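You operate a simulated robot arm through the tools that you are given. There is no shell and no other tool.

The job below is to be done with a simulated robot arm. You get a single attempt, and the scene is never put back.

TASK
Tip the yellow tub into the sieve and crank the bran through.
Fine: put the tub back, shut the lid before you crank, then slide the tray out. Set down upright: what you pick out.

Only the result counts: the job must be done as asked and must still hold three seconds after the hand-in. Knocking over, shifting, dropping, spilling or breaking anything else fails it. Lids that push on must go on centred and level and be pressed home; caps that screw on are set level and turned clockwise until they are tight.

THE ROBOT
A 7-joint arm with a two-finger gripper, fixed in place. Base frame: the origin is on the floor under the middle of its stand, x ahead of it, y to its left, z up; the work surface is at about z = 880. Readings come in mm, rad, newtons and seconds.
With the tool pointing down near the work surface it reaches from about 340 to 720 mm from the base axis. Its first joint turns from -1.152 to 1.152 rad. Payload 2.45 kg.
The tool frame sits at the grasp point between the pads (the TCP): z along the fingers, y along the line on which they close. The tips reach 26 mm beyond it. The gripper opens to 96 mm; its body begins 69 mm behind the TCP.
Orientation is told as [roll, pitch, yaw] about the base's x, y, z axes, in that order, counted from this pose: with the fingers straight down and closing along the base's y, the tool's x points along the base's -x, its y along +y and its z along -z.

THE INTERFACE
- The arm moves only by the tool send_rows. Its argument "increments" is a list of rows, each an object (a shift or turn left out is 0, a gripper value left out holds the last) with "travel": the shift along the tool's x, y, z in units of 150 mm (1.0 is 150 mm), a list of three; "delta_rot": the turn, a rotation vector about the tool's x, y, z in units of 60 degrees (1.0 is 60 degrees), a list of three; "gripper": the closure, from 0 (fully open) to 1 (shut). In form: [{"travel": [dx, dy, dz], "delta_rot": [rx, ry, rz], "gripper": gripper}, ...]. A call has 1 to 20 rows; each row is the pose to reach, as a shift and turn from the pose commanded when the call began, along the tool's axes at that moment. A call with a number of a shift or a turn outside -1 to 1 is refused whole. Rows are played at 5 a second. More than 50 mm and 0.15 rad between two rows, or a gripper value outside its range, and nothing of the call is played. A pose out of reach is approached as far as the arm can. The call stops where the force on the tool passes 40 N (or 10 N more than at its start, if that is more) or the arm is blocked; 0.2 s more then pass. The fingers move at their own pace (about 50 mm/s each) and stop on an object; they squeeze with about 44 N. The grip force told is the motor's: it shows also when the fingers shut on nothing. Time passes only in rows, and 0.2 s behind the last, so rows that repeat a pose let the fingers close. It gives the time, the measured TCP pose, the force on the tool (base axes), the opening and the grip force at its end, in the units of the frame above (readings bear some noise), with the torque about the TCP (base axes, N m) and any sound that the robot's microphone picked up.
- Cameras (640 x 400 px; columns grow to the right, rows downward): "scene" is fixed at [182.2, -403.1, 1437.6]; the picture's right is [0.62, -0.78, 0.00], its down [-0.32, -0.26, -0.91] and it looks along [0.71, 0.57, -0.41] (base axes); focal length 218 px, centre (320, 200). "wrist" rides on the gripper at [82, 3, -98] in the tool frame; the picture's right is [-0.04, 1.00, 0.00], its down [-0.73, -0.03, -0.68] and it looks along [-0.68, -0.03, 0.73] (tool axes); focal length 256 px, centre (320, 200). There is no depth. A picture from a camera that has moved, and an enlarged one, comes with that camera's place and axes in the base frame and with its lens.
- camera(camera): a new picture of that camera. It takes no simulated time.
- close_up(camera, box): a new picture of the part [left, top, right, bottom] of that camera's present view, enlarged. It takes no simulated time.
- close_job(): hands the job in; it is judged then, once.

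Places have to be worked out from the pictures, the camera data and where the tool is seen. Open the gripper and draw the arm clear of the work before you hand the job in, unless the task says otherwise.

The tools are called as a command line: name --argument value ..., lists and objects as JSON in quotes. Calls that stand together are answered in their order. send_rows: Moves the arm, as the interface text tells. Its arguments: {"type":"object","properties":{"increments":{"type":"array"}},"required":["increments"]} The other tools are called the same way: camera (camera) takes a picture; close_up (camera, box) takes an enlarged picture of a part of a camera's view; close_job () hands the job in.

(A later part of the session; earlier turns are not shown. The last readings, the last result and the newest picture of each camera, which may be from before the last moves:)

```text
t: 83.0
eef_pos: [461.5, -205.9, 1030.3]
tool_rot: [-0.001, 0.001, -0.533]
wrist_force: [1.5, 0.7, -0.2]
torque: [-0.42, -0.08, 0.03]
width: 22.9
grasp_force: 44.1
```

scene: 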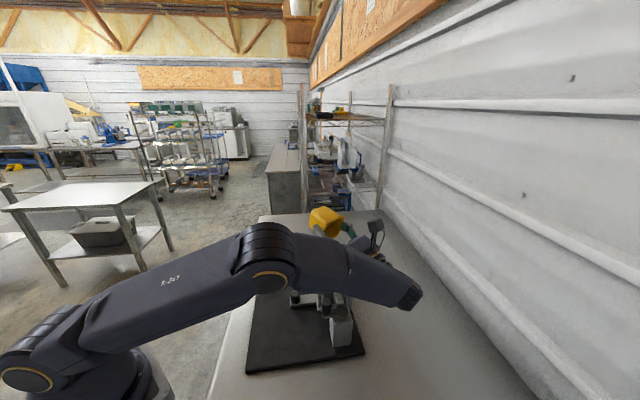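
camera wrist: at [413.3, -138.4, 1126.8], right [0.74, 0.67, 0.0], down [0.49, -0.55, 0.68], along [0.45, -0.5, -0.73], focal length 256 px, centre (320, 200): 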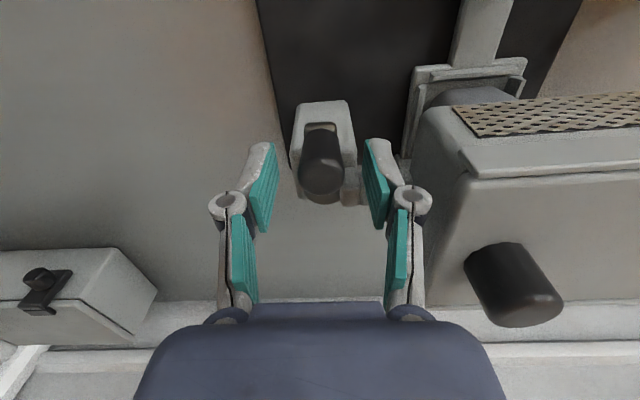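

CCW turning is free with hardly any force. I continue in 60° strokes, watching forces and sounds.

send_rows --increments '[{"travel": [-0.0026, -0.0355, 0], "delta_rot": [0, 0, -0.1417]}, {"travel": [-0.0105, -0.0702, 0], "delta_rot": [0, 0, -0.2833]}, {"travel": [-0.0234, -0.1033, 0], "delta_rot": [0, 0, -0.425]}, {"travel": [-0.041, -0.1342, 0], "delta_rot": [0, 0, -0.5667]}, {"travel": [-0.063, -0.1621, 0], "delta_rot": [0, 0, -0.7083]}, {"travel": [-0.089, -0.1865, 0], "delta_rot": [0, 0, -0.85]}, {"travel": [-0.1182, -0.2068, 0], "delta_rot": [0, 0, -0.9917]}]'

close_up --camera "scene" --box '[270, 230, 390, 350]'

camera --camera "wrist"

```text
t: 84.6
eef_pos: [461.8, -241.5, 1030.6]
tool_rot: [0.0, 0.0, 0.507]
wrist_force: [0.0, 2.5, 0.4]
torque: [-0.24, 0.32, 0.02]
width: 22.7
grasp_force: 44.0
```

```text
3.33 times, centred on (330, 290) of scene
camera zoom: at [182.5, -403.1, 1437.6], right [0.62, -0.78, 0.0], down [-0.32, -0.26, -0.91], along [0.71, 0.57, -0.41], focal length 725 px, centre (287, -100)
```

zoom: 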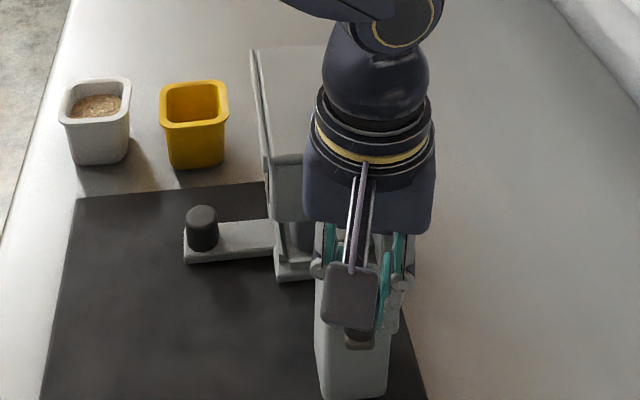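

```text
taken
camera wrist: at [388.2, -278.6, 1128.4], right [-0.45, 0.89, 0.0], down [0.66, 0.33, 0.68], along [0.61, 0.31, -0.73], focal length 256 px, centre (320, 200)
```

wrist: 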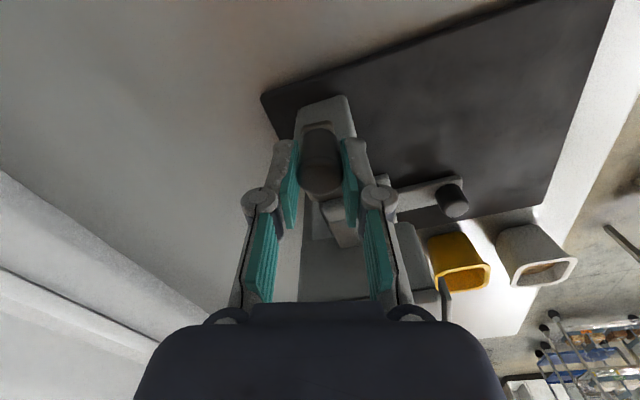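

Works well: the crank has turned 75° CCW with the predicted path. Next 60°.

send_rows --increments '[{"travel": [-0.0026, -0.0355, 0], "delta_rot": [0, 0, -0.1417]}, {"travel": [-0.0105, -0.0702, 0], "delta_rot": [0, 0, -0.2833]}, {"travel": [-0.0234, -0.1033, 0], "delta_rot": [0, 0, -0.425]}, {"travel": [-0.041, -0.1342, 0], "delta_rot": [0, 0, -0.5667]}, {"travel": [-0.063, -0.1621, 0], "delta_rot": [0, 0, -0.7083]}, {"travel": [-0.089, -0.1865, 0], "delta_rot": [0, 0, -0.85]}, {"travel": [-0.1182, -0.2068, 0], "delta_rot": [0, 0, -0.9917]}]'

camera --camera "wrist"

```text
t: 86.2
eef_pos: [489.6, -259.2, 1031.2]
tool_rot: [0.001, -0.002, 1.545]
wrist_force: [0.3, 5.6, 0.6]
torque: [0.95, 0.13, 0.01]
width: 22.8
grasp_force: 44.0
```

```text
taken
camera wrist: at [485.2, -341.1, 1129.4], right [-1.0, 0.07, 0.0], down [0.05, 0.73, 0.68], along [0.04, 0.68, -0.73], focal length 256 px, centre (320, 200)
```

wrist: 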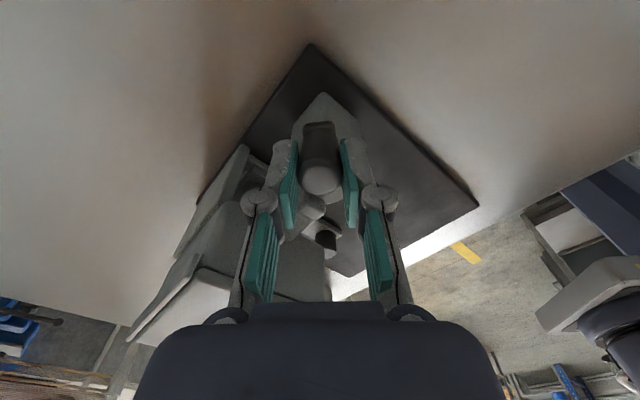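

Still smooth at φ≈269°. I go on another 60°.

send_rows --increments '[{"travel": [-0.0026, -0.0355, 0], "delta_rot": [0, 0, -0.1417]}, {"travel": [-0.0105, -0.0702, 0], "delta_rot": [0, 0, -0.2833]}, {"travel": [-0.0234, -0.1033, 0], "delta_rot": [0, 0, -0.425]}, {"travel": [-0.041, -0.1342, 0], "delta_rot": [0, 0, -0.5667]}, {"travel": [-0.063, -0.1621, 0], "delta_rot": [0, 0, -0.7083]}, {"travel": [-0.089, -0.1865, 0], "delta_rot": [0, 0, -0.85]}, {"travel": [-0.1182, -0.2068, 0], "delta_rot": [0, 0, -0.9917]}]'

camera --camera "wrist"

close_up --camera "scene" --box '[270, 220, 390, 350]'

```text
t: 87.8
eef_pos: [524.2, -243.1, 1030.4]
tool_rot: [0.0, -0.002, 2.584]
wrist_force: [-0.1, -1.3, -15.9]
torque: [0.06, 0.43, -0.02]
width: 23.0
grasp_force: 44.2
```

```text
taken
camera wrist: at [590.6, -288.5, 1129.5], right [-0.56, -0.83, 0.0], down [-0.61, 0.41, 0.68], along [-0.56, 0.38, -0.73], focal length 256 px, centre (320, 200)
```

wrist: 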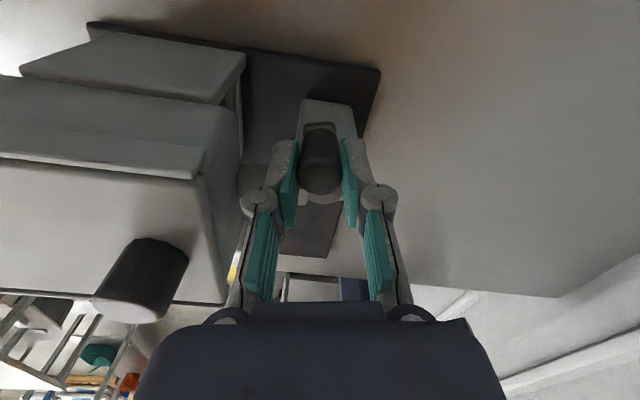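

```text
3.08 times, centred on (330, 285) of scene
camera zoom: at [182.5, -403.2, 1437.5], right [0.62, -0.78, 0.0], down [-0.32, -0.26, -0.91], along [0.71, 0.57, -0.41], focal length 669 px, centre (289, -62)
```

zoom: 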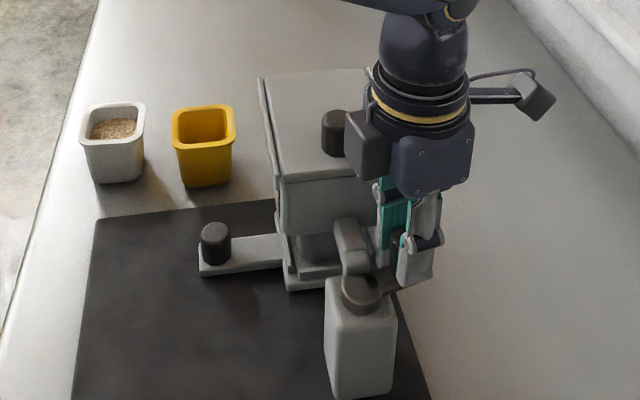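

195° so far, no resistance. I relieve the slight upward pull and continue 42° more, carefully, as the handle approaches the drive link.

send_rows --increments '[{"travel": [0, 0, 0.005]}, {"travel": [-0.0026, -0.0355, 0.005], "delta_rot": [0, 0, -0.1417]}, {"travel": [-0.0105, -0.0702, 0.005], "delta_rot": [0, 0, -0.2833]}, {"travel": [-0.0234, -0.1033, 0.005], "delta_rot": [0, 0, -0.425]}, {"travel": [-0.041, -0.1342, 0.005], "delta_rot": [0, 0, -0.5667]}, {"travel": [-0.063, -0.1621, 0.005], "delta_rot": [0, 0, -0.7083]}]'

close_up --camera "scene" --box '[270, 220, 390, 350]'

```text
t: 89.1
eef_pos: [551.8, -203.8, 1028.7]
tool_rot: [0.013, 0.001, -3.051]
wrist_force: [3.9, -0.2, 5.0]
torque: [0.58, 0.61, 0.01]
width: 23.0
grasp_force: 44.2
out of reach, approached as far as the arm can: row 5, 6
stopped in row 6: the force on the tool passed its limit at 49 N (the readings are from after the stop); the commanded pose is now the measured one
```

```text
3.08 times, centred on (330, 285) of scene
camera zoom: at [182.3, -403.0, 1437.6], right [0.62, -0.78, 0.0], down [-0.32, -0.26, -0.91], along [0.71, 0.57, -0.41], focal length 669 px, centre (289, -62)
```

zoom: 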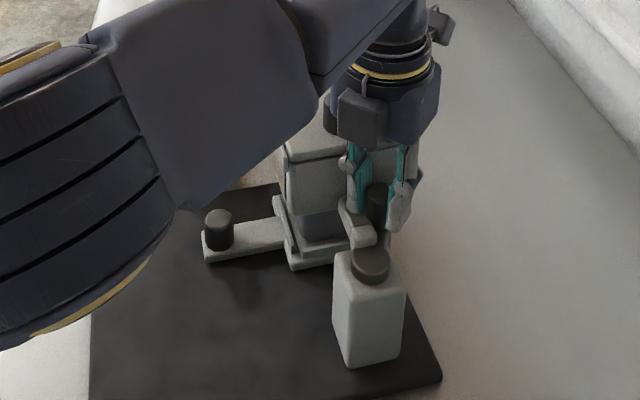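

The wrist ran out of range and pulled the unit a bit before stopping. I check the state before doing anything.

camera --camera "scene"

camera --camera "wrist"

close_up --camera "scene" --box '[260, 240, 390, 360]'

```text
taken
```

scene: 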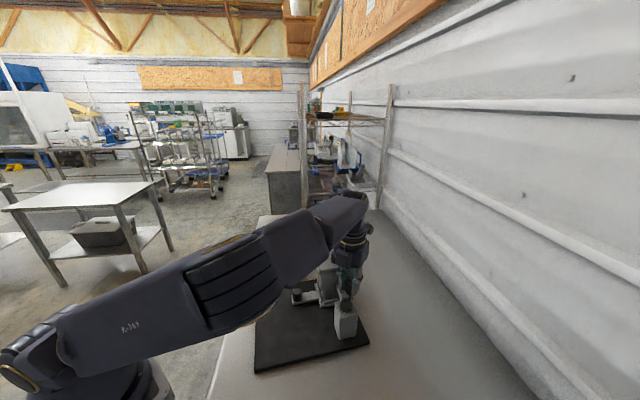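

```text
taken
camera wrist: at [633.5, -197.0, 1127.7], right [0.05, -1.0, 0.01], down [-0.73, -0.03, 0.68], along [-0.68, -0.04, -0.74], focal length 256 px, centre (320, 200)
```

wrist: 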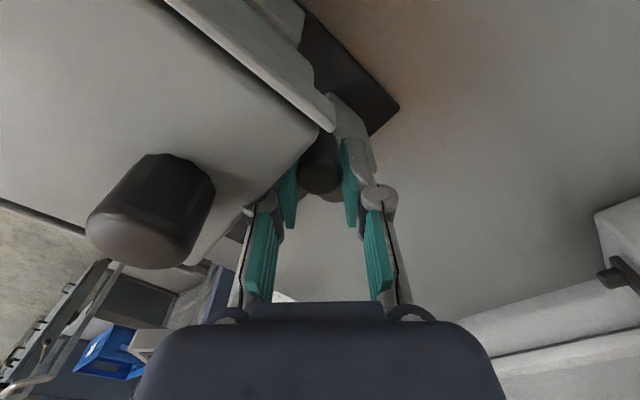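

```text
3.33 times, centred on (325, 300) of scene
camera zoom: at [182.3, -403.0, 1437.6], right [0.62, -0.78, 0.0], down [-0.32, -0.26, -0.91], along [0.71, 0.57, -0.41], focal length 725 px, centre (303, -133)
```

zoom: 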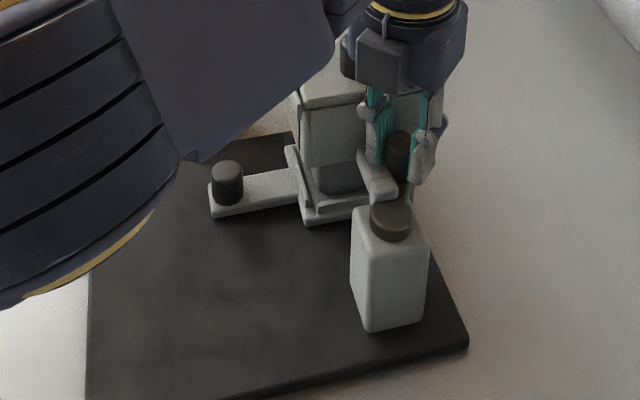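

The finger/knuckle met the lid corner as the arm reached its wrist limit, and the unit shifted somewhat. I open slightly to free the handle and lift straight up.

send_rows --increments '[{"gripper": 0.62}, {"gripper": 0.62}, {"gripper": 0.62}]'

```text
t: 89.9
eef_pos: [551.2, -205.0, 1028.8]
tool_rot: [0.014, -0.002, -3.052]
wrist_force: [-6.5, -9.0, 2.2]
torque: [0.22, -0.16, 0.07]
width: 30.3
grasp_force: 0.1
```

send_rows --increments '[{"travel": [0, 0, -0.05]}, {"travel": [0, 0, -0.1]}, {"travel": [0, 0, -0.2]}, {"travel": [0, 0, -0.35]}, {"travel": [0, 0, -0.5]}, {"travel": [0, 0, -0.65]}, {"travel": [0, 0, -0.65]}]'

camera --camera "scene"

camera --camera "wrist"

```text
t: 91.5
eef_pos: [552.4, -202.7, 1126.5]
tool_rot: [0.014, 0.001, -3.051]
wrist_force: [0.1, 0.5, 0.0]
torque: [-0.01, -0.02, 0.0]
width: 36.6
grasp_force: 0.0
out of reach, approached as far as the arm can: row 2, 3, 4
```

```text
taken
```

scene: 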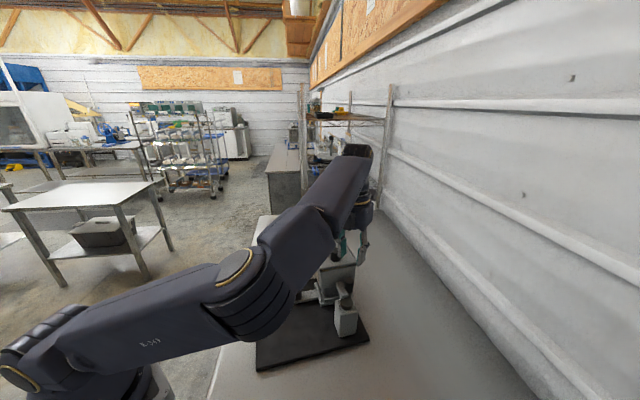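

```text
taken
camera wrist: at [633.9, -197.0, 1224.6], right [0.05, -1.0, 0.01], down [-0.73, -0.03, 0.68], along [-0.68, -0.04, -0.73], focal length 256 px, centre (320, 200)
```

wrist: 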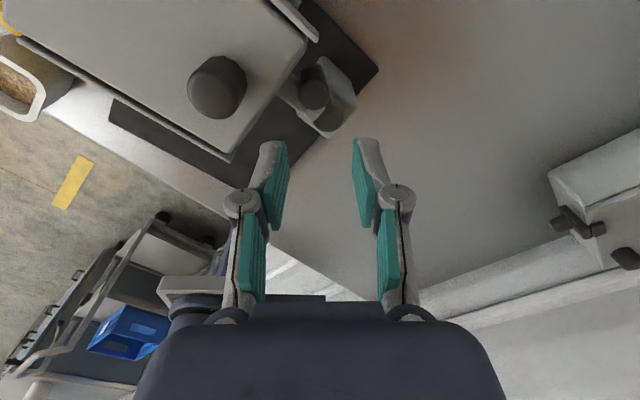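

Released and clear. I rise further and unwind the wrist clockwise in steps.

send_rows --increments '[{"travel": [0, 0, -0.2]}, {"travel": [0, 0, -0.4], "delta_rot": [0, 0, 0.1]}, {"travel": [0, 0, -0.5], "delta_rot": [0, 0, 0.24]}, {"travel": [0, 0, -0.5], "delta_rot": [0, 0, 0.38]}, {"travel": [0, 0, -0.5], "delta_rot": [0, 0, 0.52]}, {"travel": [0, 0, -0.5], "delta_rot": [0, 0, 0.66]}, {"travel": [0, 0, -0.5], "delta_rot": [0, 0, 0.8]}, {"travel": [0, 0, -0.5], "delta_rot": [0, 0, 0.94]}, {"travel": [0, 0, -0.5], "delta_rot": [0, 0, 0.94]}]'

camera --camera "scene"

```text
t: 93.5
eef_pos: [551.4, -200.9, 1200.5]
tool_rot: [0.007, 0.012, 2.247]
wrist_force: [0.1, 0.4, 0.2]
torque: [0.0, -0.02, 0.01]
width: 36.5
grasp_force: 0.0
```

```text
taken
```

scene: 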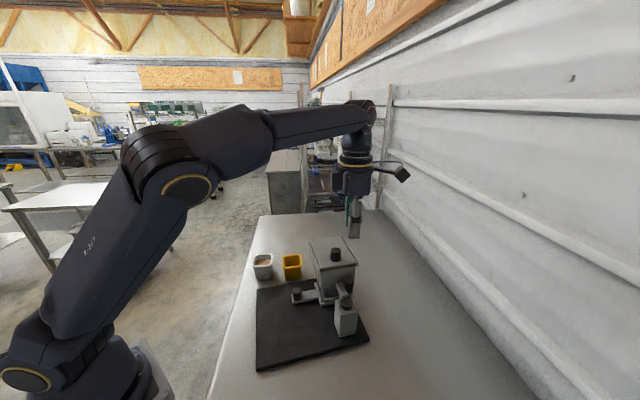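

The arm is back in a normal posture. Now a close look at the unit's new position.

close_up --camera "scene" --box '[240, 220, 380, 380]'

close_up --camera "scene" --box '[300, 230, 370, 300]'

close_up --camera "scene" --box '[285, 280, 365, 355]'

```text
2.50 times, centred on (310, 300) of scene
camera zoom: at [182.2, -403.1, 1437.6], right [0.62, -0.78, 0.0], down [-0.32, -0.26, -0.91], along [0.71, 0.57, -0.41], focal length 544 px, centre (345, -50)
```

zoom: 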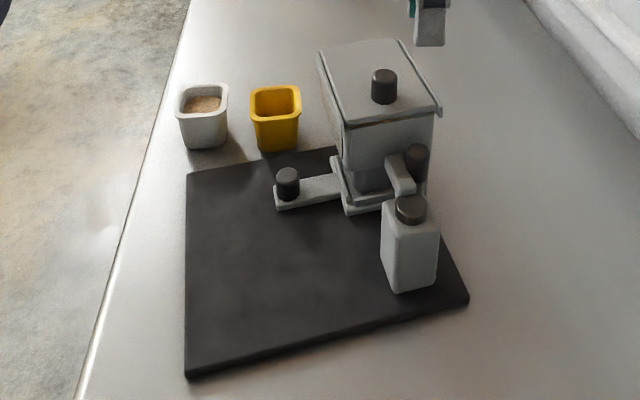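

```text
5.71 times, centred on (335, 265) of scene
camera zoom: at [182.2, -403.1, 1437.6], right [0.62, -0.78, 0.0], down [-0.32, -0.26, -0.91], along [0.71, 0.57, -0.41], focal length 1243 px, centre (234, -171)
```

zoom: 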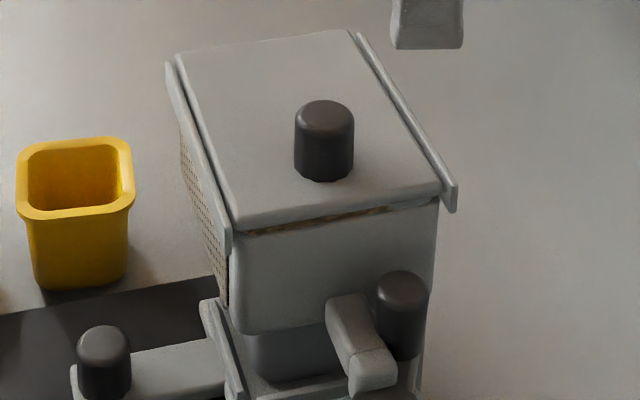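

```text
5.33 times, centred on (325, 318) of scene
camera zoom: at [182.2, -403.1, 1437.6], right [0.62, -0.78, 0.0], down [-0.32, -0.26, -0.91], along [0.71, 0.57, -0.41], focal length 1160 px, centre (293, -427)
```

zoom: 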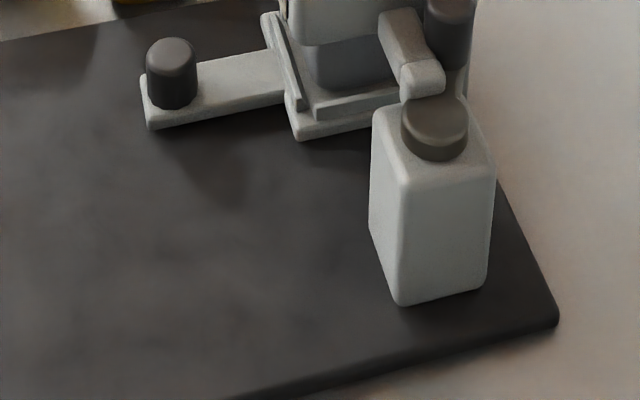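

The unit got pulled about its far-left corner: rotated ~6° CCW, hub now near (524,-213), and the lid gaps a few mm. I'll unwind the wrist and then look from the front at lid, window and tray.

send_rows --increments '[{"delta_rot": [0, 0, 0.14]}, {"delta_rot": [0, 0, 0.28]}, {"delta_rot": [0, 0, 0.42]}, {"delta_rot": [0, 0, 0.56]}, {"delta_rot": [0, 0, 0.7]}, {"delta_rot": [0, 0, 0.84]}, {"delta_rot": [0, 0, 0.98]}]'

send_rows --increments '[{"delta_rot": [0, 0, 0.14]}, {"delta_rot": [0, 0, 0.28]}, {"delta_rot": [0, 0, 0.42]}, {"delta_rot": [0, 0, 0.56]}, {"delta_rot": [0, 0, 0.7]}, {"delta_rot": [0, 0, 0.84]}, {"delta_rot": [0, 0, 0.98]}]'

send_rows --increments '[{"delta_rot": [0, 0, 0.14]}, {"delta_rot": [0, 0, 0.28]}, {"delta_rot": [0, 0, 0.42]}, {"delta_rot": [0, 0, 0.56]}, {"delta_rot": [0, 0, 0.7]}, {"delta_rot": [0, 0, 0.84]}, {"delta_rot": [0, 0, 0.98]}]'

```text
t: 95.1
eef_pos: [551.1, -200.7, 1201.5]
tool_rot: [-0.007, 0.012, 1.219]
wrist_force: [0.5, -0.1, -0.2]
torque: [0.03, -0.01, 0.02]
width: 36.4
grasp_force: 0.1
```

```text
t: 96.7
eef_pos: [551.7, -200.9, 1200.8]
tool_rot: [-0.013, 0.003, 0.195]
wrist_force: [0.2, 0.3, 0.1]
torque: [0.02, 0.0, 0.0]
width: 36.3
grasp_force: 0.1
```

```text
t: 98.3
eef_pos: [551.4, -200.5, 1200.8]
tool_rot: [-0.011, -0.009, -0.832]
wrist_force: [0.0, 0.7, 0.3]
torque: [0.01, 0.01, 0.02]
width: 36.3
grasp_force: 0.1
```

send_rows --increments '[{"travel": [0.25, 0, 0], "delta_rot": [-0.009, 0.0099, 0]}, {"travel": [0.5, 0, 0], "delta_rot": [-0.009, 0.0099, 0]}, {"travel": [0.75, 0, 0.1], "delta_rot": [-0.009, 0.0099, 0]}, {"travel": [1.0, 0, 0.3], "delta_rot": [-0.009, 0.0099, 0]}, {"travel": [1.0, 0.1, 0.35], "delta_rot": [-0.009, 0.0099, 0]}, {"travel": [1.0, 0.1, 0.35], "delta_rot": [-0.009, 0.0099, 0]}]'

camera --camera "wrist"

close_up --camera "wrist" --box '[230, 20, 450, 180]'

```text
t: 99.7
eef_pos: [458.5, -82.3, 1147.5]
tool_rot: [0.001, -0.002, -0.831]
wrist_force: [0.8, 0.4, -0.1]
torque: [-0.02, 0.03, 0.02]
width: 36.4
grasp_force: 0.1
```

```text
taken
camera wrist: at [406.8, -19.3, 1246.2], right [0.76, 0.64, 0.0], down [0.47, -0.56, 0.68], along [0.44, -0.52, -0.73], focal length 256 px, centre (320, 200)
```

wrist: 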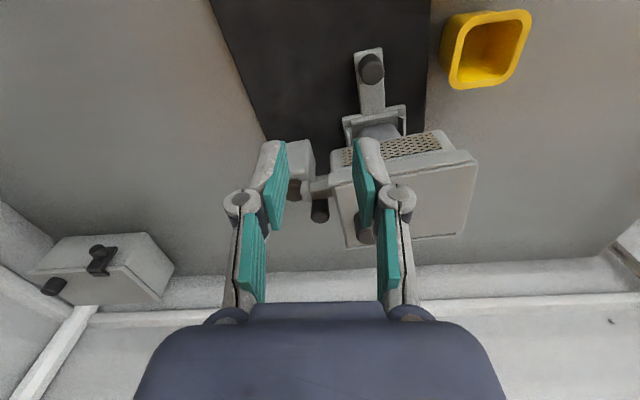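

```text
2.50 times, centred on (340, 100) of wrist
camera zoom: at [406.8, -19.3, 1246.2], right [0.76, 0.64, 0.0], down [0.47, -0.56, 0.68], along [0.44, -0.52, -0.73], focal length 640 px, centre (270, 450)
```

zoom: 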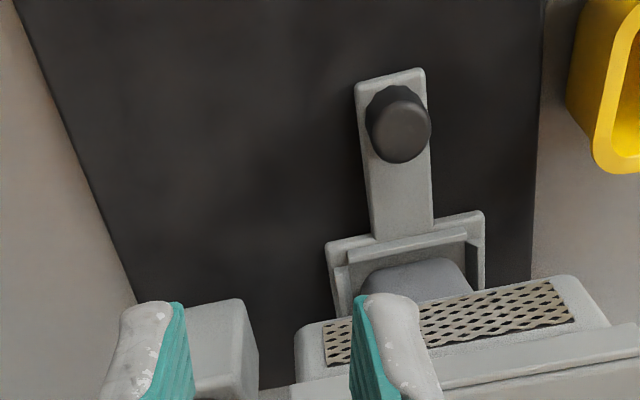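

send_rows --increments '[{"travel": [0.1, -0.25, -0.1]}, {"travel": [0.2, -0.5, -0.2]}, {"travel": [0.2, -0.6, -0.2]}, {"travel": [0.2, -0.6, -0.2]}]'

camera --camera "wrist"

close_up --camera "wrist" --box '[340, 60, 560, 220]'

```text
t: 100.7
eef_pos: [373.3, -121.0, 1177.5]
tool_rot: [0.002, 0.0, -0.83]
wrist_force: [-1.5, -0.4, 0.1]
torque: [-0.04, -0.02, 0.05]
width: 36.5
grasp_force: 0.1
```

```text
taken
camera wrist: at [320.9, -57.5, 1276.1], right [0.76, 0.65, 0.0], down [0.47, -0.56, 0.68], along [0.44, -0.52, -0.73], focal length 256 px, centre (320, 200)
```

wrist: 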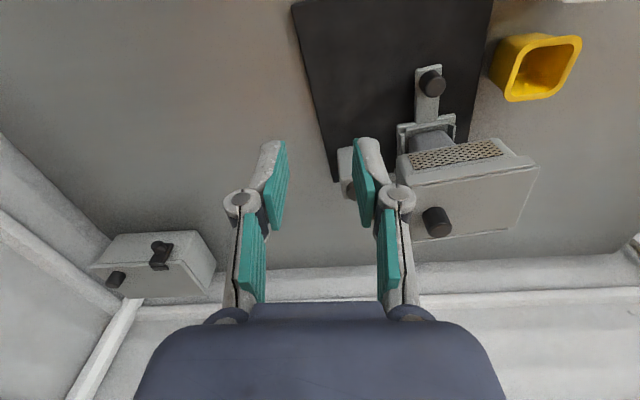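

```text
2.50 times, centred on (450, 140) of wrist
camera zoom: at [320.9, -57.5, 1276.1], right [0.76, 0.65, 0.0], down [0.47, -0.56, 0.68], along [0.44, -0.52, -0.73], focal length 640 px, centre (-5, 350)
```

zoom: 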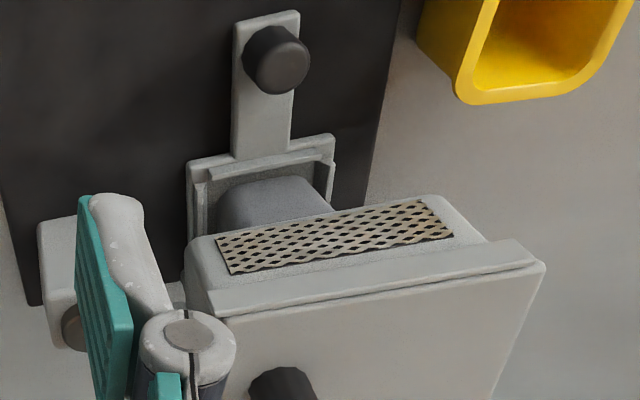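

Lid has a few-mm gap and the unit is rotated ~6°. Pushing the lid shut at its knob along -e1 will also carry the unit back the way it came, so I go above the knob, now near (579,-141).

send_rows --increments '[{"travel": [-0.2, 0.18, 0], "delta_rot": [0, 0, -0.03], "gripper": 0.4}, {"travel": [-0.4, 0.36, 0], "delta_rot": [0, 0, -0.06]}, {"travel": [-0.6, 0.54, 0], "delta_rot": [0, 0, -0.09]}, {"travel": [-0.8, 0.72, 0], "delta_rot": [0, 0, -0.127]}, {"travel": [-1.0, 0.92, 0.1], "delta_rot": [0, 0, -0.127]}, {"travel": [-1.0, 0.92, 0.1], "delta_rot": [0, 0, -0.127]}]'

camera --camera "wrist"

```text
t: 102.1
eef_pos: [581.1, -137.1, 1163.9]
tool_rot: [0.004, 0.0, -0.695]
wrist_force: [0.5, -0.1, 0.2]
torque: [-0.02, -0.02, -0.02]
width: 57.5
grasp_force: 0.1
```

```text
taken
camera wrist: at [520.2, -82.5, 1261.9], right [0.67, 0.74, 0.0], down [0.54, -0.49, 0.68], along [0.5, -0.46, -0.73], focal length 256 px, centre (320, 200)
```

wrist: 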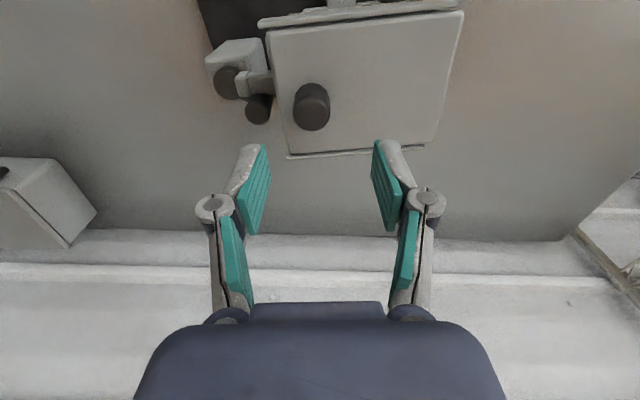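

Knob sits 6.5 mm to tool -y; I correct, descend and grip it.

send_rows --increments '[{"travel": [0, -0.043, 0.15], "gripper": 0.4}, {"travel": [0, -0.043, 0.3]}, {"travel": [0, -0.043, 0.45]}, {"travel": [0, -0.043, 0.54]}, {"travel": [0, -0.043, 0.54], "gripper": 1.0}, {"travel": [0, -0.043, 0.54], "gripper": 1.0}, {"travel": [0, -0.043, 0.54], "gripper": 1.0}, {"travel": [0, -0.043, 0.54], "gripper": 1.0}]'

```text
t: 103.9
eef_pos: [574.8, -142.6, 1079.9]
tool_rot: [0.0, -0.004, -0.697]
wrist_force: [-0.7, -0.5, 12.8]
torque: [-0.07, -0.04, -0.02]
width: 27.3
grasp_force: 43.8
```

Gripped. I push 8 mm along -e1 in small steps, raising slightly to relieve pressure.

send_rows --increments '[{"travel": [0, 0, -0.005]}, {"travel": [-0.0005, -0.01, -0.005]}, {"travel": [-0.001, -0.02, -0.005]}, {"travel": [-0.0015, -0.03, -0.005]}, {"travel": [-0.002, -0.04, -0.005]}, {"travel": [-0.0025, -0.05, -0.005]}]'

close_up --camera "scene" --box '[240, 220, 380, 380]'

close_up --camera "scene" --box '[300, 230, 370, 300]'

```text
t: 105.3
eef_pos: [569.8, -146.3, 1080.3]
tool_rot: [0.002, 0.002, -0.694]
wrist_force: [6.6, 5.3, -5.2]
torque: [-0.17, -0.5, 0.06]
width: 27.3
grasp_force: 43.5
```

```text
2.50 times, centred on (310, 300) of scene
camera zoom: at [182.6, -402.9, 1437.6], right [0.62, -0.78, 0.0], down [-0.32, -0.26, -0.91], along [0.71, 0.57, -0.41], focal length 544 px, centre (345, -50)
```

zoom: 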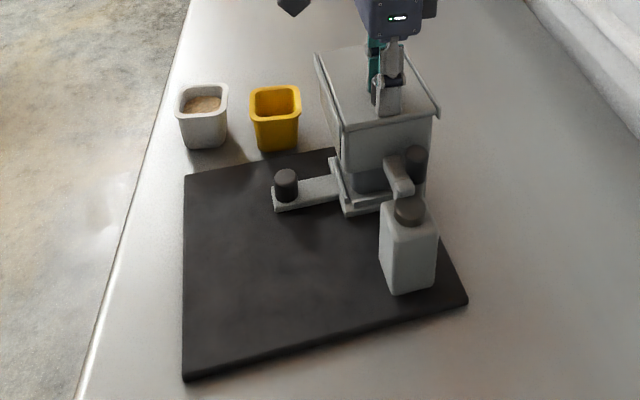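

```text
5.71 times, centred on (335, 265) of scene
camera zoom: at [182.6, -402.9, 1437.6], right [0.62, -0.78, 0.0], down [-0.32, -0.26, -0.91], along [0.71, 0.57, -0.41], focal length 1243 px, centre (234, -171)
```

zoom: 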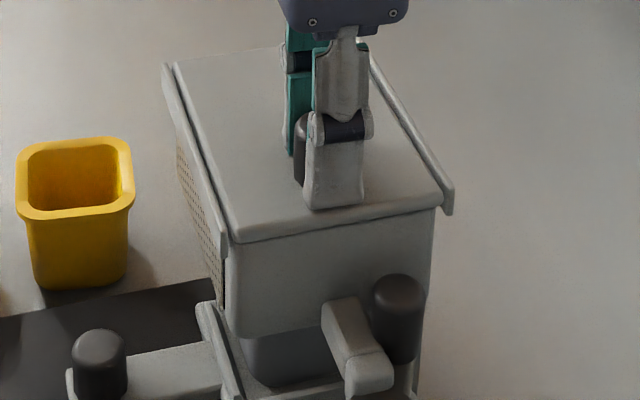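

Lid is shut again (8 N resistance, at the stop). I continue pushing the unit back along the arc, half of the remaining way.

send_rows --increments '[{"travel": [0.006, -0.014, 0], "delta_rot": [0, 0, 0.009]}, {"travel": [0.012, -0.028, 0], "delta_rot": [0, 0, 0.018]}, {"travel": [0.018, -0.042, 0], "delta_rot": [0, 0, 0.027]}, {"travel": [0.024, -0.056, 0], "delta_rot": [0, 0, 0.036]}, {"travel": [0.03, -0.07, 0], "delta_rot": [0, 0, 0.045]}]'

close_up --camera "scene" --box '[240, 220, 380, 380]'

```text
t: 106.5
eef_pos: [559.0, -150.6, 1081.0]
tool_rot: [-0.001, 0.0, -0.746]
wrist_force: [3.5, -1.4, -14.0]
torque: [-0.23, -0.31, 0.11]
width: 27.0
grasp_force: 44.3
```

```text
2.50 times, centred on (310, 300) of scene
camera zoom: at [182.6, -403.1, 1437.5], right [0.62, -0.78, 0.0], down [-0.32, -0.26, -0.91], along [0.71, 0.57, -0.41], focal length 544 px, centre (345, -50)
```

zoom: 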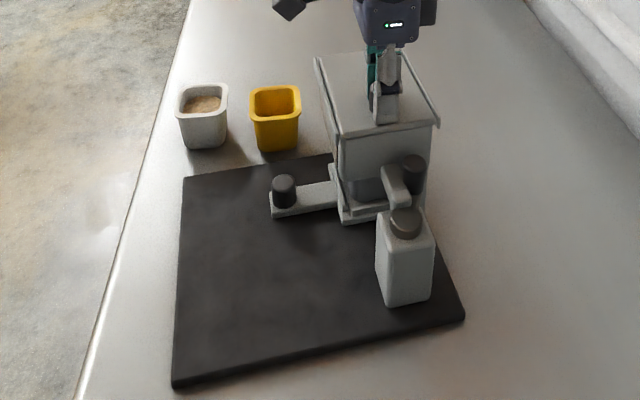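

The lid is firmly shut and the unit has come partly back (still ~4.6° off). I release the knob here and will fine-correct the unit's pose by its post later.

send_rows --increments '[{"travel": [0, 0.003, 0.004], "gripper": 1.0}, {"travel": [0, 0.003, 0.004], "gripper": 0.45}, {"travel": [0, 0.003, 0.004], "gripper": 0.45}, {"travel": [0, 0.003, -0.02], "gripper": 0.45}, {"travel": [0, 0.003, -0.1], "gripper": 0.45}, {"travel": [0, 0, -0.3], "gripper": 0.45}, {"travel": [0, 0, -0.55], "gripper": 0.45}, {"travel": [0, 0, -0.75], "gripper": 0.45}, {"travel": [0, 0, -0.75], "gripper": 0.45}]'

close_up --camera "scene" --box '[240, 220, 380, 380]'

camera --camera "wrist"

close_up --camera "scene" --box '[300, 230, 370, 300]'

```text
t: 108.5
eef_pos: [560.3, -151.1, 1195.1]
tool_rot: [-0.001, 0.002, -0.744]
wrist_force: [0.3, -0.2, -0.2]
torque: [0.0, -0.04, 0.01]
width: 52.8
grasp_force: 0.2
```

```text
2.50 times, centred on (310, 300) of scene
camera zoom: at [182.2, -403.1, 1437.6], right [0.62, -0.78, 0.0], down [-0.32, -0.26, -0.91], along [0.71, 0.57, -0.41], focal length 544 px, centre (345, -50)
```

zoom: 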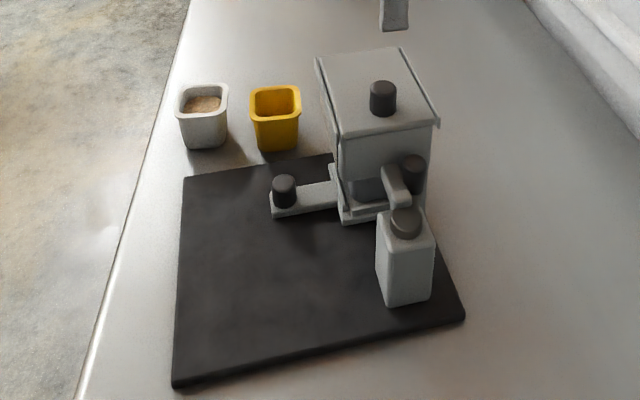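

```text
taken
camera wrist: at [502.5, -93.8, 1294.1], right [0.71, 0.71, 0.0], down [0.52, -0.52, 0.68], along [0.48, -0.48, -0.73], focal length 256 px, centre (320, 200)
```

wrist: 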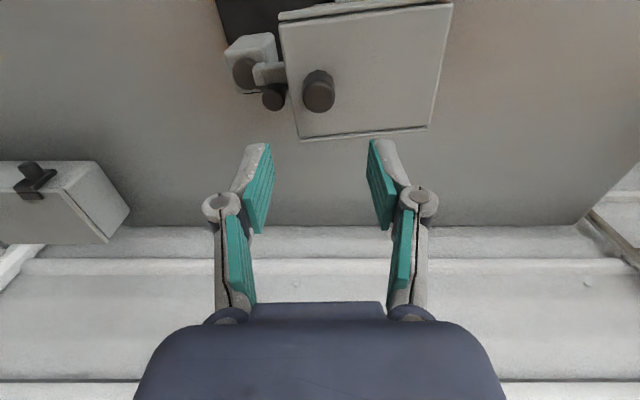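

```text
5.71 times, centred on (335, 265) of scene
camera zoom: at [182.2, -403.1, 1437.6], right [0.62, -0.78, 0.0], down [-0.32, -0.26, -0.91], along [0.71, 0.57, -0.41], focal length 1243 px, centre (234, -171)
```

zoom: 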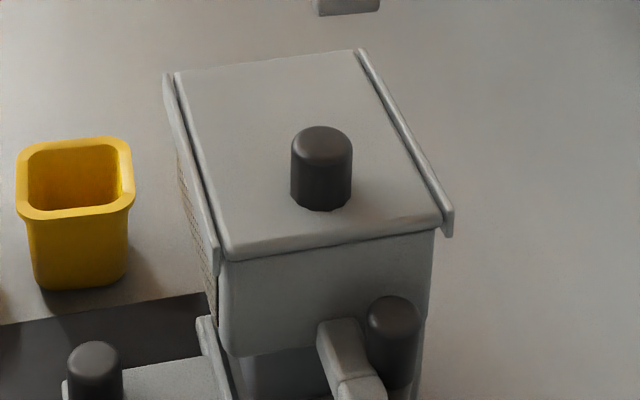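

The lid is fully shut. I'll crank on CCW with a loose cage around the handle (no squeeze, so the unit isn't dragged), with the fingers closing along e2 beside the body. First turn the wrist to about -128° above the handle.

send_rows --increments '[{"travel": [-0.02, -0.05, 0], "delta_rot": [0, 0, 0.14]}, {"travel": [-0.05, -0.1, 0], "delta_rot": [0, 0, 0.28]}, {"travel": [-0.07, -0.15, 0], "delta_rot": [0, 0, 0.42]}, {"travel": [-0.09, -0.2, 0], "delta_rot": [0, 0, 0.56]}, {"travel": [-0.12, -0.25, 0], "delta_rot": [0, 0, 0.7]}, {"travel": [-0.14, -0.3, 0], "delta_rot": [0, 0, 0.84]}, {"travel": [-0.163, -0.347, 0], "delta_rot": [0, 0, 0.98]}]'

send_rows --increments '[{"travel": [0, 0, 0.1], "delta_rot": [0, 0, 0.14]}, {"travel": [0, 0, 0.2], "delta_rot": [0, 0, 0.28]}, {"travel": [0, 0, 0.3], "delta_rot": [0, 0, 0.42]}, {"travel": [0, 0, 0.4], "delta_rot": [0, 0, 0.45]}, {"travel": [0, 0, 0.4], "delta_rot": [0, 0, 0.45]}]'

camera --camera "wrist"

close_up --camera "scene" --box '[270, 220, 390, 350]'

```text
t: 110.1
eef_pos: [542.5, -208.0, 1192.9]
tool_rot: [0.002, 0.0, -1.772]
wrist_force: [0.2, -0.4, -0.3]
torque: [0.0, 0.0, 0.0]
width: 52.9
grasp_force: 0.1
```

```text
t: 111.3
eef_pos: [542.6, -208.6, 1134.1]
tool_rot: [0.001, 0.002, -2.244]
wrist_force: [0.0, -0.9, -0.2]
torque: [-0.02, 0.0, -0.01]
width: 52.6
grasp_force: 0.1
```

```text
taken
camera wrist: at [595.1, -146.6, 1233.0], right [0.76, -0.65, 0.0], down [-0.48, -0.56, 0.68], along [-0.44, -0.51, -0.73], focal length 256 px, centre (320, 200)
```

wrist: 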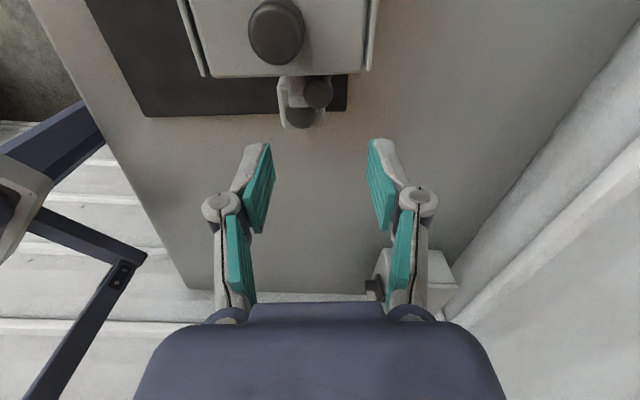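

```text
3.08 times, centred on (330, 285) of scene
camera zoom: at [182.2, -403.1, 1437.6], right [0.62, -0.78, 0.0], down [-0.32, -0.26, -0.91], along [0.71, 0.57, -0.41], focal length 669 px, centre (289, -62)
```

zoom: 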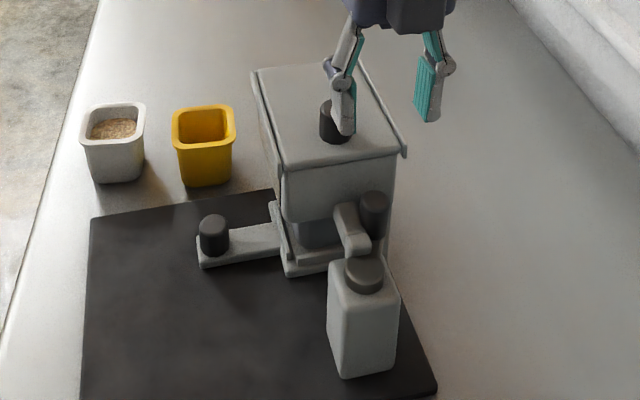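

Handle is at (539.6,-206.5), hub at (505.7,-218.9). I centre over the handle, descend to z≈1033 and close to a loose 26 mm cage.

send_rows --increments '[{"travel": [0, -0.024, 0.15], "gripper": 0.45}, {"travel": [0, -0.024, 0.35]}, {"travel": [0, -0.024, 0.5]}, {"travel": [0, -0.024, 0.6]}, {"travel": [0, -0.024, 0.64]}, {"travel": [0, -0.024, 0.67]}, {"travel": [0, -0.024, 0.67]}]'

camera --camera "wrist"

close_up --camera "scene" --box '[290, 240, 380, 330]'

```text
t: 112.9
eef_pos: [540.8, -204.9, 1034.1]
tool_rot: [0.001, 0.002, -2.241]
wrist_force: [0.3, -0.2, -0.2]
torque: [0.01, 0.0, 0.01]
width: 52.8
grasp_force: 0.0
```

```text
taken
camera wrist: at [592.9, -143.0, 1132.7], right [0.76, -0.65, 0.0], down [-0.48, -0.56, 0.68], along [-0.44, -0.51, -0.73], focal length 256 px, centre (320, 200)
```

wrist: 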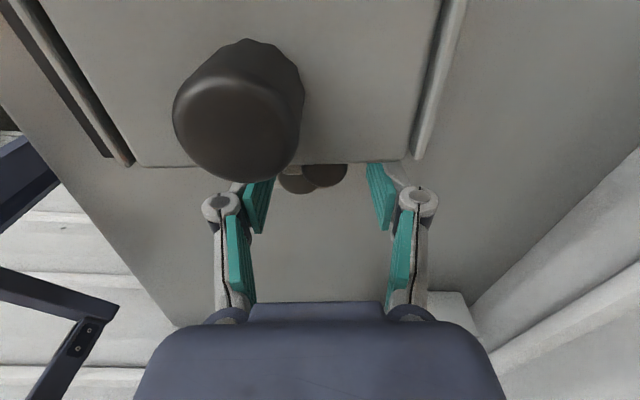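

```text
4.44 times, centred on (335, 285) of scene
camera zoom: at [182.2, -403.1, 1437.6], right [0.62, -0.78, 0.0], down [-0.32, -0.26, -0.91], along [0.71, 0.57, -0.41], focal length 967 px, centre (253, -178)
```

zoom: 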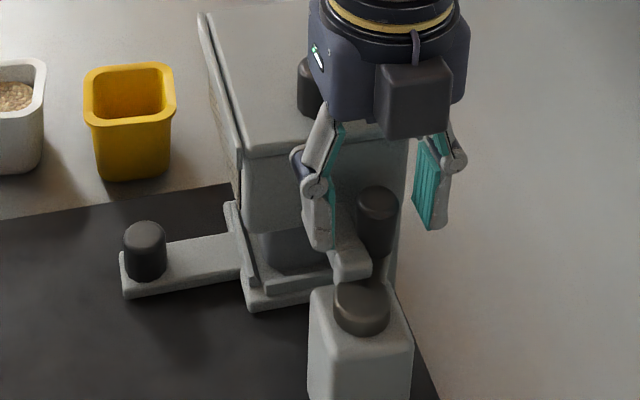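

send_rows --increments '[{"gripper": 0.6}, {"gripper": 0.72}, {"gripper": 0.735}, {"gripper": 0.735}]'

close_up --camera "scene" --box '[290, 240, 380, 330]'

```text
t: 113.9
eef_pos: [540.1, -205.4, 1034.8]
tool_rot: [0.001, 0.002, -2.24]
wrist_force: [0.8, -0.6, 0.3]
torque: [-0.01, 0.0, -0.01]
width: 26.1
grasp_force: 0.6
```

```text
4.44 times, centred on (335, 285) of scene
camera zoom: at [182.3, -403.1, 1437.6], right [0.62, -0.78, 0.0], down [-0.32, -0.26, -0.91], along [0.71, 0.57, -0.41], focal length 967 px, centre (253, -178)
```

zoom: 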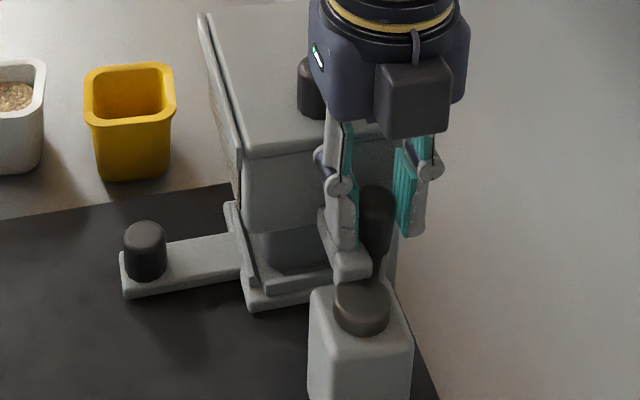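

The handle is caged. I test pushing it CCW 10°, then 20°, with fixed yaw, to see whether the drive link obstructs it.

send_rows --increments '[{"travel": [0.009, -0.018, 0]}, {"travel": [0.018, -0.037, 0]}, {"travel": [0.025, -0.057, 0]}]'

close_up --camera "scene" --box '[290, 240, 380, 330]'

```text
t: 114.7
eef_pos: [534.1, -196.4, 1033.6]
tool_rot: [0.0, 0.003, -2.243]
wrist_force: [0.7, -0.7, 0.0]
torque: [-0.03, 0.04, -0.02]
width: 26.1
grasp_force: 0.5
```

```text
4.44 times, centred on (335, 285) of scene
camera zoom: at [182.3, -403.1, 1437.6], right [0.62, -0.78, 0.0], down [-0.32, -0.26, -0.91], along [0.71, 0.57, -0.41], focal length 967 px, centre (253, -178)
```

zoom: 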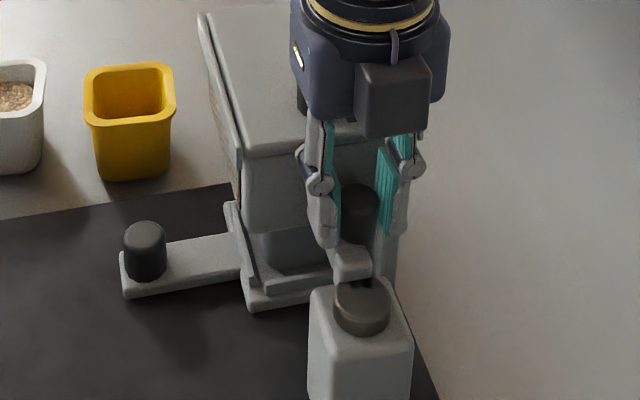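

The handle passes the link freely (no obstruction), and the unit stays put. I continue CCW to φ≈102° keeping the yaw fixed so the knuckles stay clear of the lid edge.

send_rows --increments '[{"travel": [0.007, -0.033, 0]}, {"travel": [0.008, -0.059, 0]}, {"travel": [0.005, -0.095, 0]}, {"travel": [-0.003, -0.131, 0]}, {"travel": [-0.015, -0.164, 0]}, {"travel": [-0.033, -0.195, 0]}, {"travel": [-0.055, -0.223, 0]}, {"travel": [-0.082, -0.248, 0]}]'

close_up --camera "scene" --box '[290, 240, 380, 330]'

```text
t: 116.5
eef_pos: [498.1, -182.8, 1033.6]
tool_rot: [0.002, 0.003, -2.241]
wrist_force: [0.5, 0.1, 0.2]
torque: [0.0, 0.01, -0.01]
width: 26.2
grasp_force: 0.3
```

```text
4.44 times, centred on (335, 285) of scene
camera zoom: at [182.3, -403.1, 1437.6], right [0.62, -0.78, 0.0], down [-0.32, -0.26, -0.91], along [0.71, 0.57, -0.41], focal length 967 px, centre (253, -178)
```

zoom: 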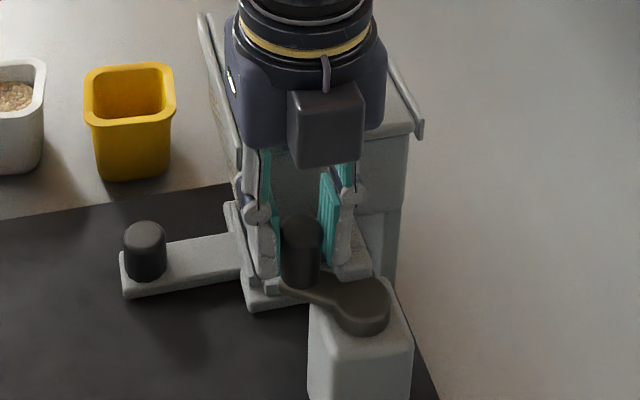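

Smooth with no load. Now I go on to φ≈131° while the wrist catches up by 59°.

send_rows --increments '[{"travel": [-0.015, -0.009, 0], "delta_rot": [0, 0, -0.14]}, {"travel": [-0.029, -0.017, 0], "delta_rot": [0, 0, -0.28]}, {"travel": [-0.044, -0.027, 0], "delta_rot": [0, 0, -0.42]}, {"travel": [-0.059, -0.033, 0], "delta_rot": [0, 0, -0.56]}, {"travel": [-0.075, -0.039, 0], "delta_rot": [0, 0, -0.7]}, {"travel": [-0.091, -0.045, 0], "delta_rot": [0, 0, -0.84]}, {"travel": [-0.111, -0.049, 0], "delta_rot": [0, 0, -0.98]}]'

```text
t: 118.1
eef_pos: [482.1, -190.8, 1033.8]
tool_rot: [0.0, 0.0, -1.212]
wrist_force: [1.2, -0.7, -0.7]
torque: [0.0, 0.01, 0.03]
width: 25.9
grasp_force: 0.6
```

send_rows --increments '[{"travel": [-0.013, -0.025, 0], "delta_rot": [0, 0, -0.14]}, {"travel": [-0.027, -0.052, 0], "delta_rot": [0, 0, -0.28]}, {"travel": [-0.045, -0.075, 0], "delta_rot": [0, 0, -0.42]}, {"travel": [-0.065, -0.097, 0], "delta_rot": [0, 0, -0.56]}, {"travel": [-0.089, -0.115, 0], "delta_rot": [0, 0, -0.7]}, {"travel": [-0.113, -0.13, 0], "delta_rot": [0, 0, -0.84]}, {"travel": [-0.141, -0.143, 0], "delta_rot": [0, 0, -0.98]}]'

close_up --camera "scene" --box '[270, 230, 380, 340]'

```text
t: 119.7
eef_pos: [469.2, -218.9, 1033.2]
tool_rot: [0.001, -0.004, -0.184]
wrist_force: [0.5, 0.5, -0.2]
torque: [0.03, 0.01, 0.01]
width: 25.9
grasp_force: 0.2
```

```text
3.64 times, centred on (325, 285) of scene
camera zoom: at [182.3, -403.0, 1437.6], right [0.62, -0.78, 0.0], down [-0.32, -0.26, -0.91], along [0.71, 0.57, -0.41], focal length 791 px, centre (302, -109)
```

zoom: 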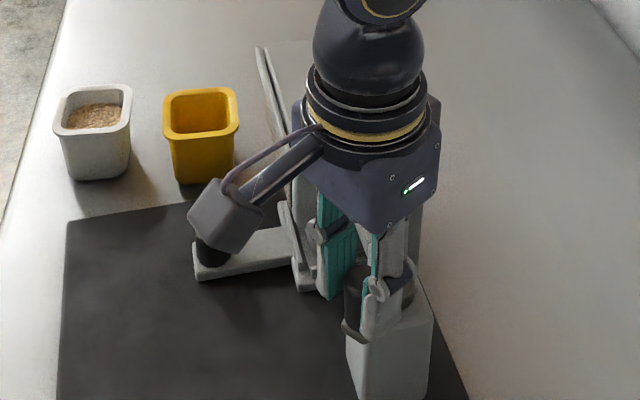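

Half a turn more done at no load. I keep co-rotating, 59.5° per call.

send_rows --increments '[{"travel": [-0.0091, -0.0347, 0], "delta_rot": [0, 0, -0.1417]}, {"travel": [-0.0233, -0.0676, 0], "delta_rot": [0, 0, -0.2833]}, {"travel": [-0.0422, -0.0982, 0], "delta_rot": [0, 0, -0.425]}, {"travel": [-0.0653, -0.1255, 0], "delta_rot": [0, 0, -0.5667]}, {"travel": [-0.0923, -0.1492, 0], "delta_rot": [0, 0, -0.7083]}, {"travel": [-0.1225, -0.1686, 0], "delta_rot": [0, 0, -0.85]}, {"travel": [-0.1552, -0.1833, 0], "delta_rot": [0, 0, -0.9917]}]'

send_rows --increments '[{"travel": [-0.0091, -0.0347, 0], "delta_rot": [0, 0, -0.1417]}, {"travel": [-0.0233, -0.0676, 0], "delta_rot": [0, 0, -0.2833]}, {"travel": [-0.0422, -0.0982, 0], "delta_rot": [0, 0, -0.425]}, {"travel": [-0.0653, -0.1255, 0], "delta_rot": [0, 0, -0.5667]}, {"travel": [-0.0923, -0.1492, 0], "delta_rot": [0, 0, -0.7083]}, {"travel": [-0.1225, -0.1686, 0], "delta_rot": [0, 0, -0.85]}, {"travel": [-0.1552, -0.1833, 0], "delta_rot": [0, 0, -0.9917]}]'

close_up --camera "scene" --box '[270, 230, 380, 340]'

camera --camera "wrist"

```text
t: 121.3
eef_pos: [486.8, -250.6, 1034.3]
tool_rot: [0.002, -0.002, 0.851]
wrist_force: [-0.8, 0.6, -0.2]
torque: [0.01, -0.02, 0.0]
width: 26.1
grasp_force: 0.8
```

```text
t: 122.9
eef_pos: [522.4, -251.6, 1032.1]
tool_rot: [-0.002, 0.002, 1.891]
wrist_force: [-1.0, -1.0, -0.6]
torque: [0.02, 0.01, -0.04]
width: 26.0
grasp_force: 0.4
```

```text
3.64 times, centred on (325, 285) of scene
camera zoom: at [182.2, -403.1, 1437.6], right [0.62, -0.78, 0.0], down [-0.32, -0.26, -0.91], along [0.71, 0.57, -0.41], focal length 791 px, centre (302, -109)
```

zoom: 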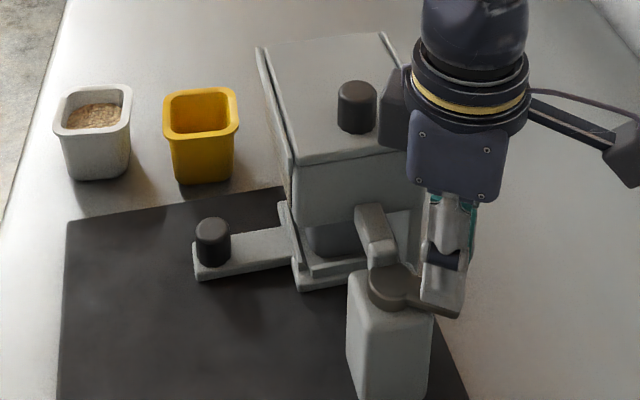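

```text
taken
camera wrist: at [544.4, -329.7, 1132.0], right [-0.96, -0.28, 0.0], down [-0.2, 0.71, 0.68], along [-0.19, 0.65, -0.73], focal length 256 px, centre (320, 200)
```

wrist: 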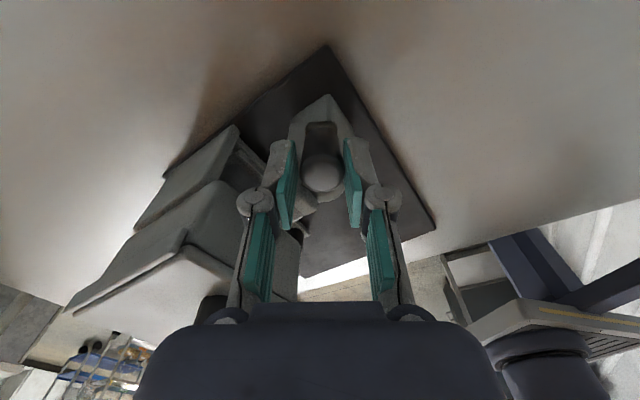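

close_up --camera "scene" --box '[295, 275, 350, 315]'

close_up --camera "wrist" --box '[80, 100, 320, 320]'

```text
10.00 times, centred on (322, 295) of scene
camera zoom: at [182.2, -403.1, 1437.6], right [0.62, -0.78, 0.0], down [-0.32, -0.26, -0.91], along [0.71, 0.57, -0.41], focal length 2175 px, centre (295, -750)
```

zoom: 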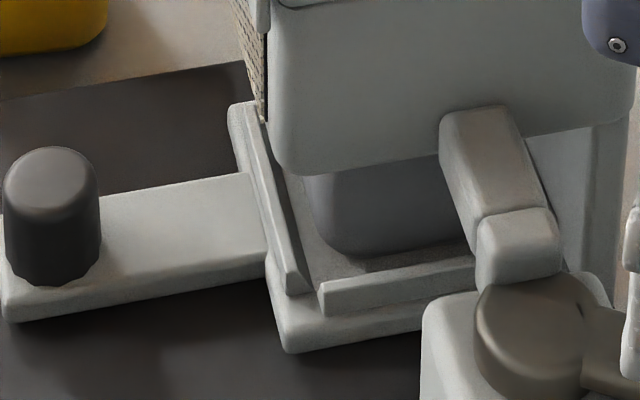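

```text
1.82 times, centred on (200, 210) of wrist
camera zoom: at [544.4, -329.7, 1132.0], right [-0.96, -0.28, 0.0], down [-0.2, 0.71, 0.68], along [-0.19, 0.65, -0.73], focal length 465 px, centre (538, 182)
```

zoom: 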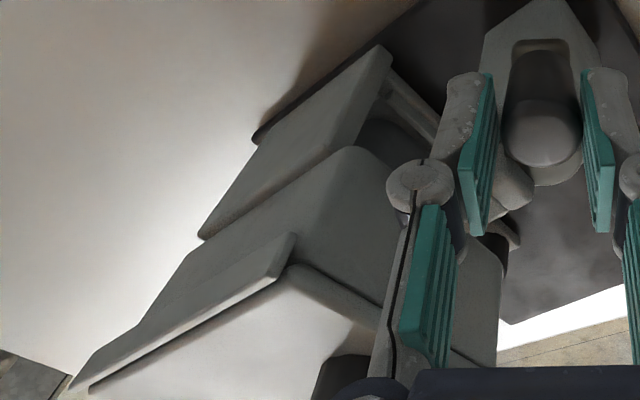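

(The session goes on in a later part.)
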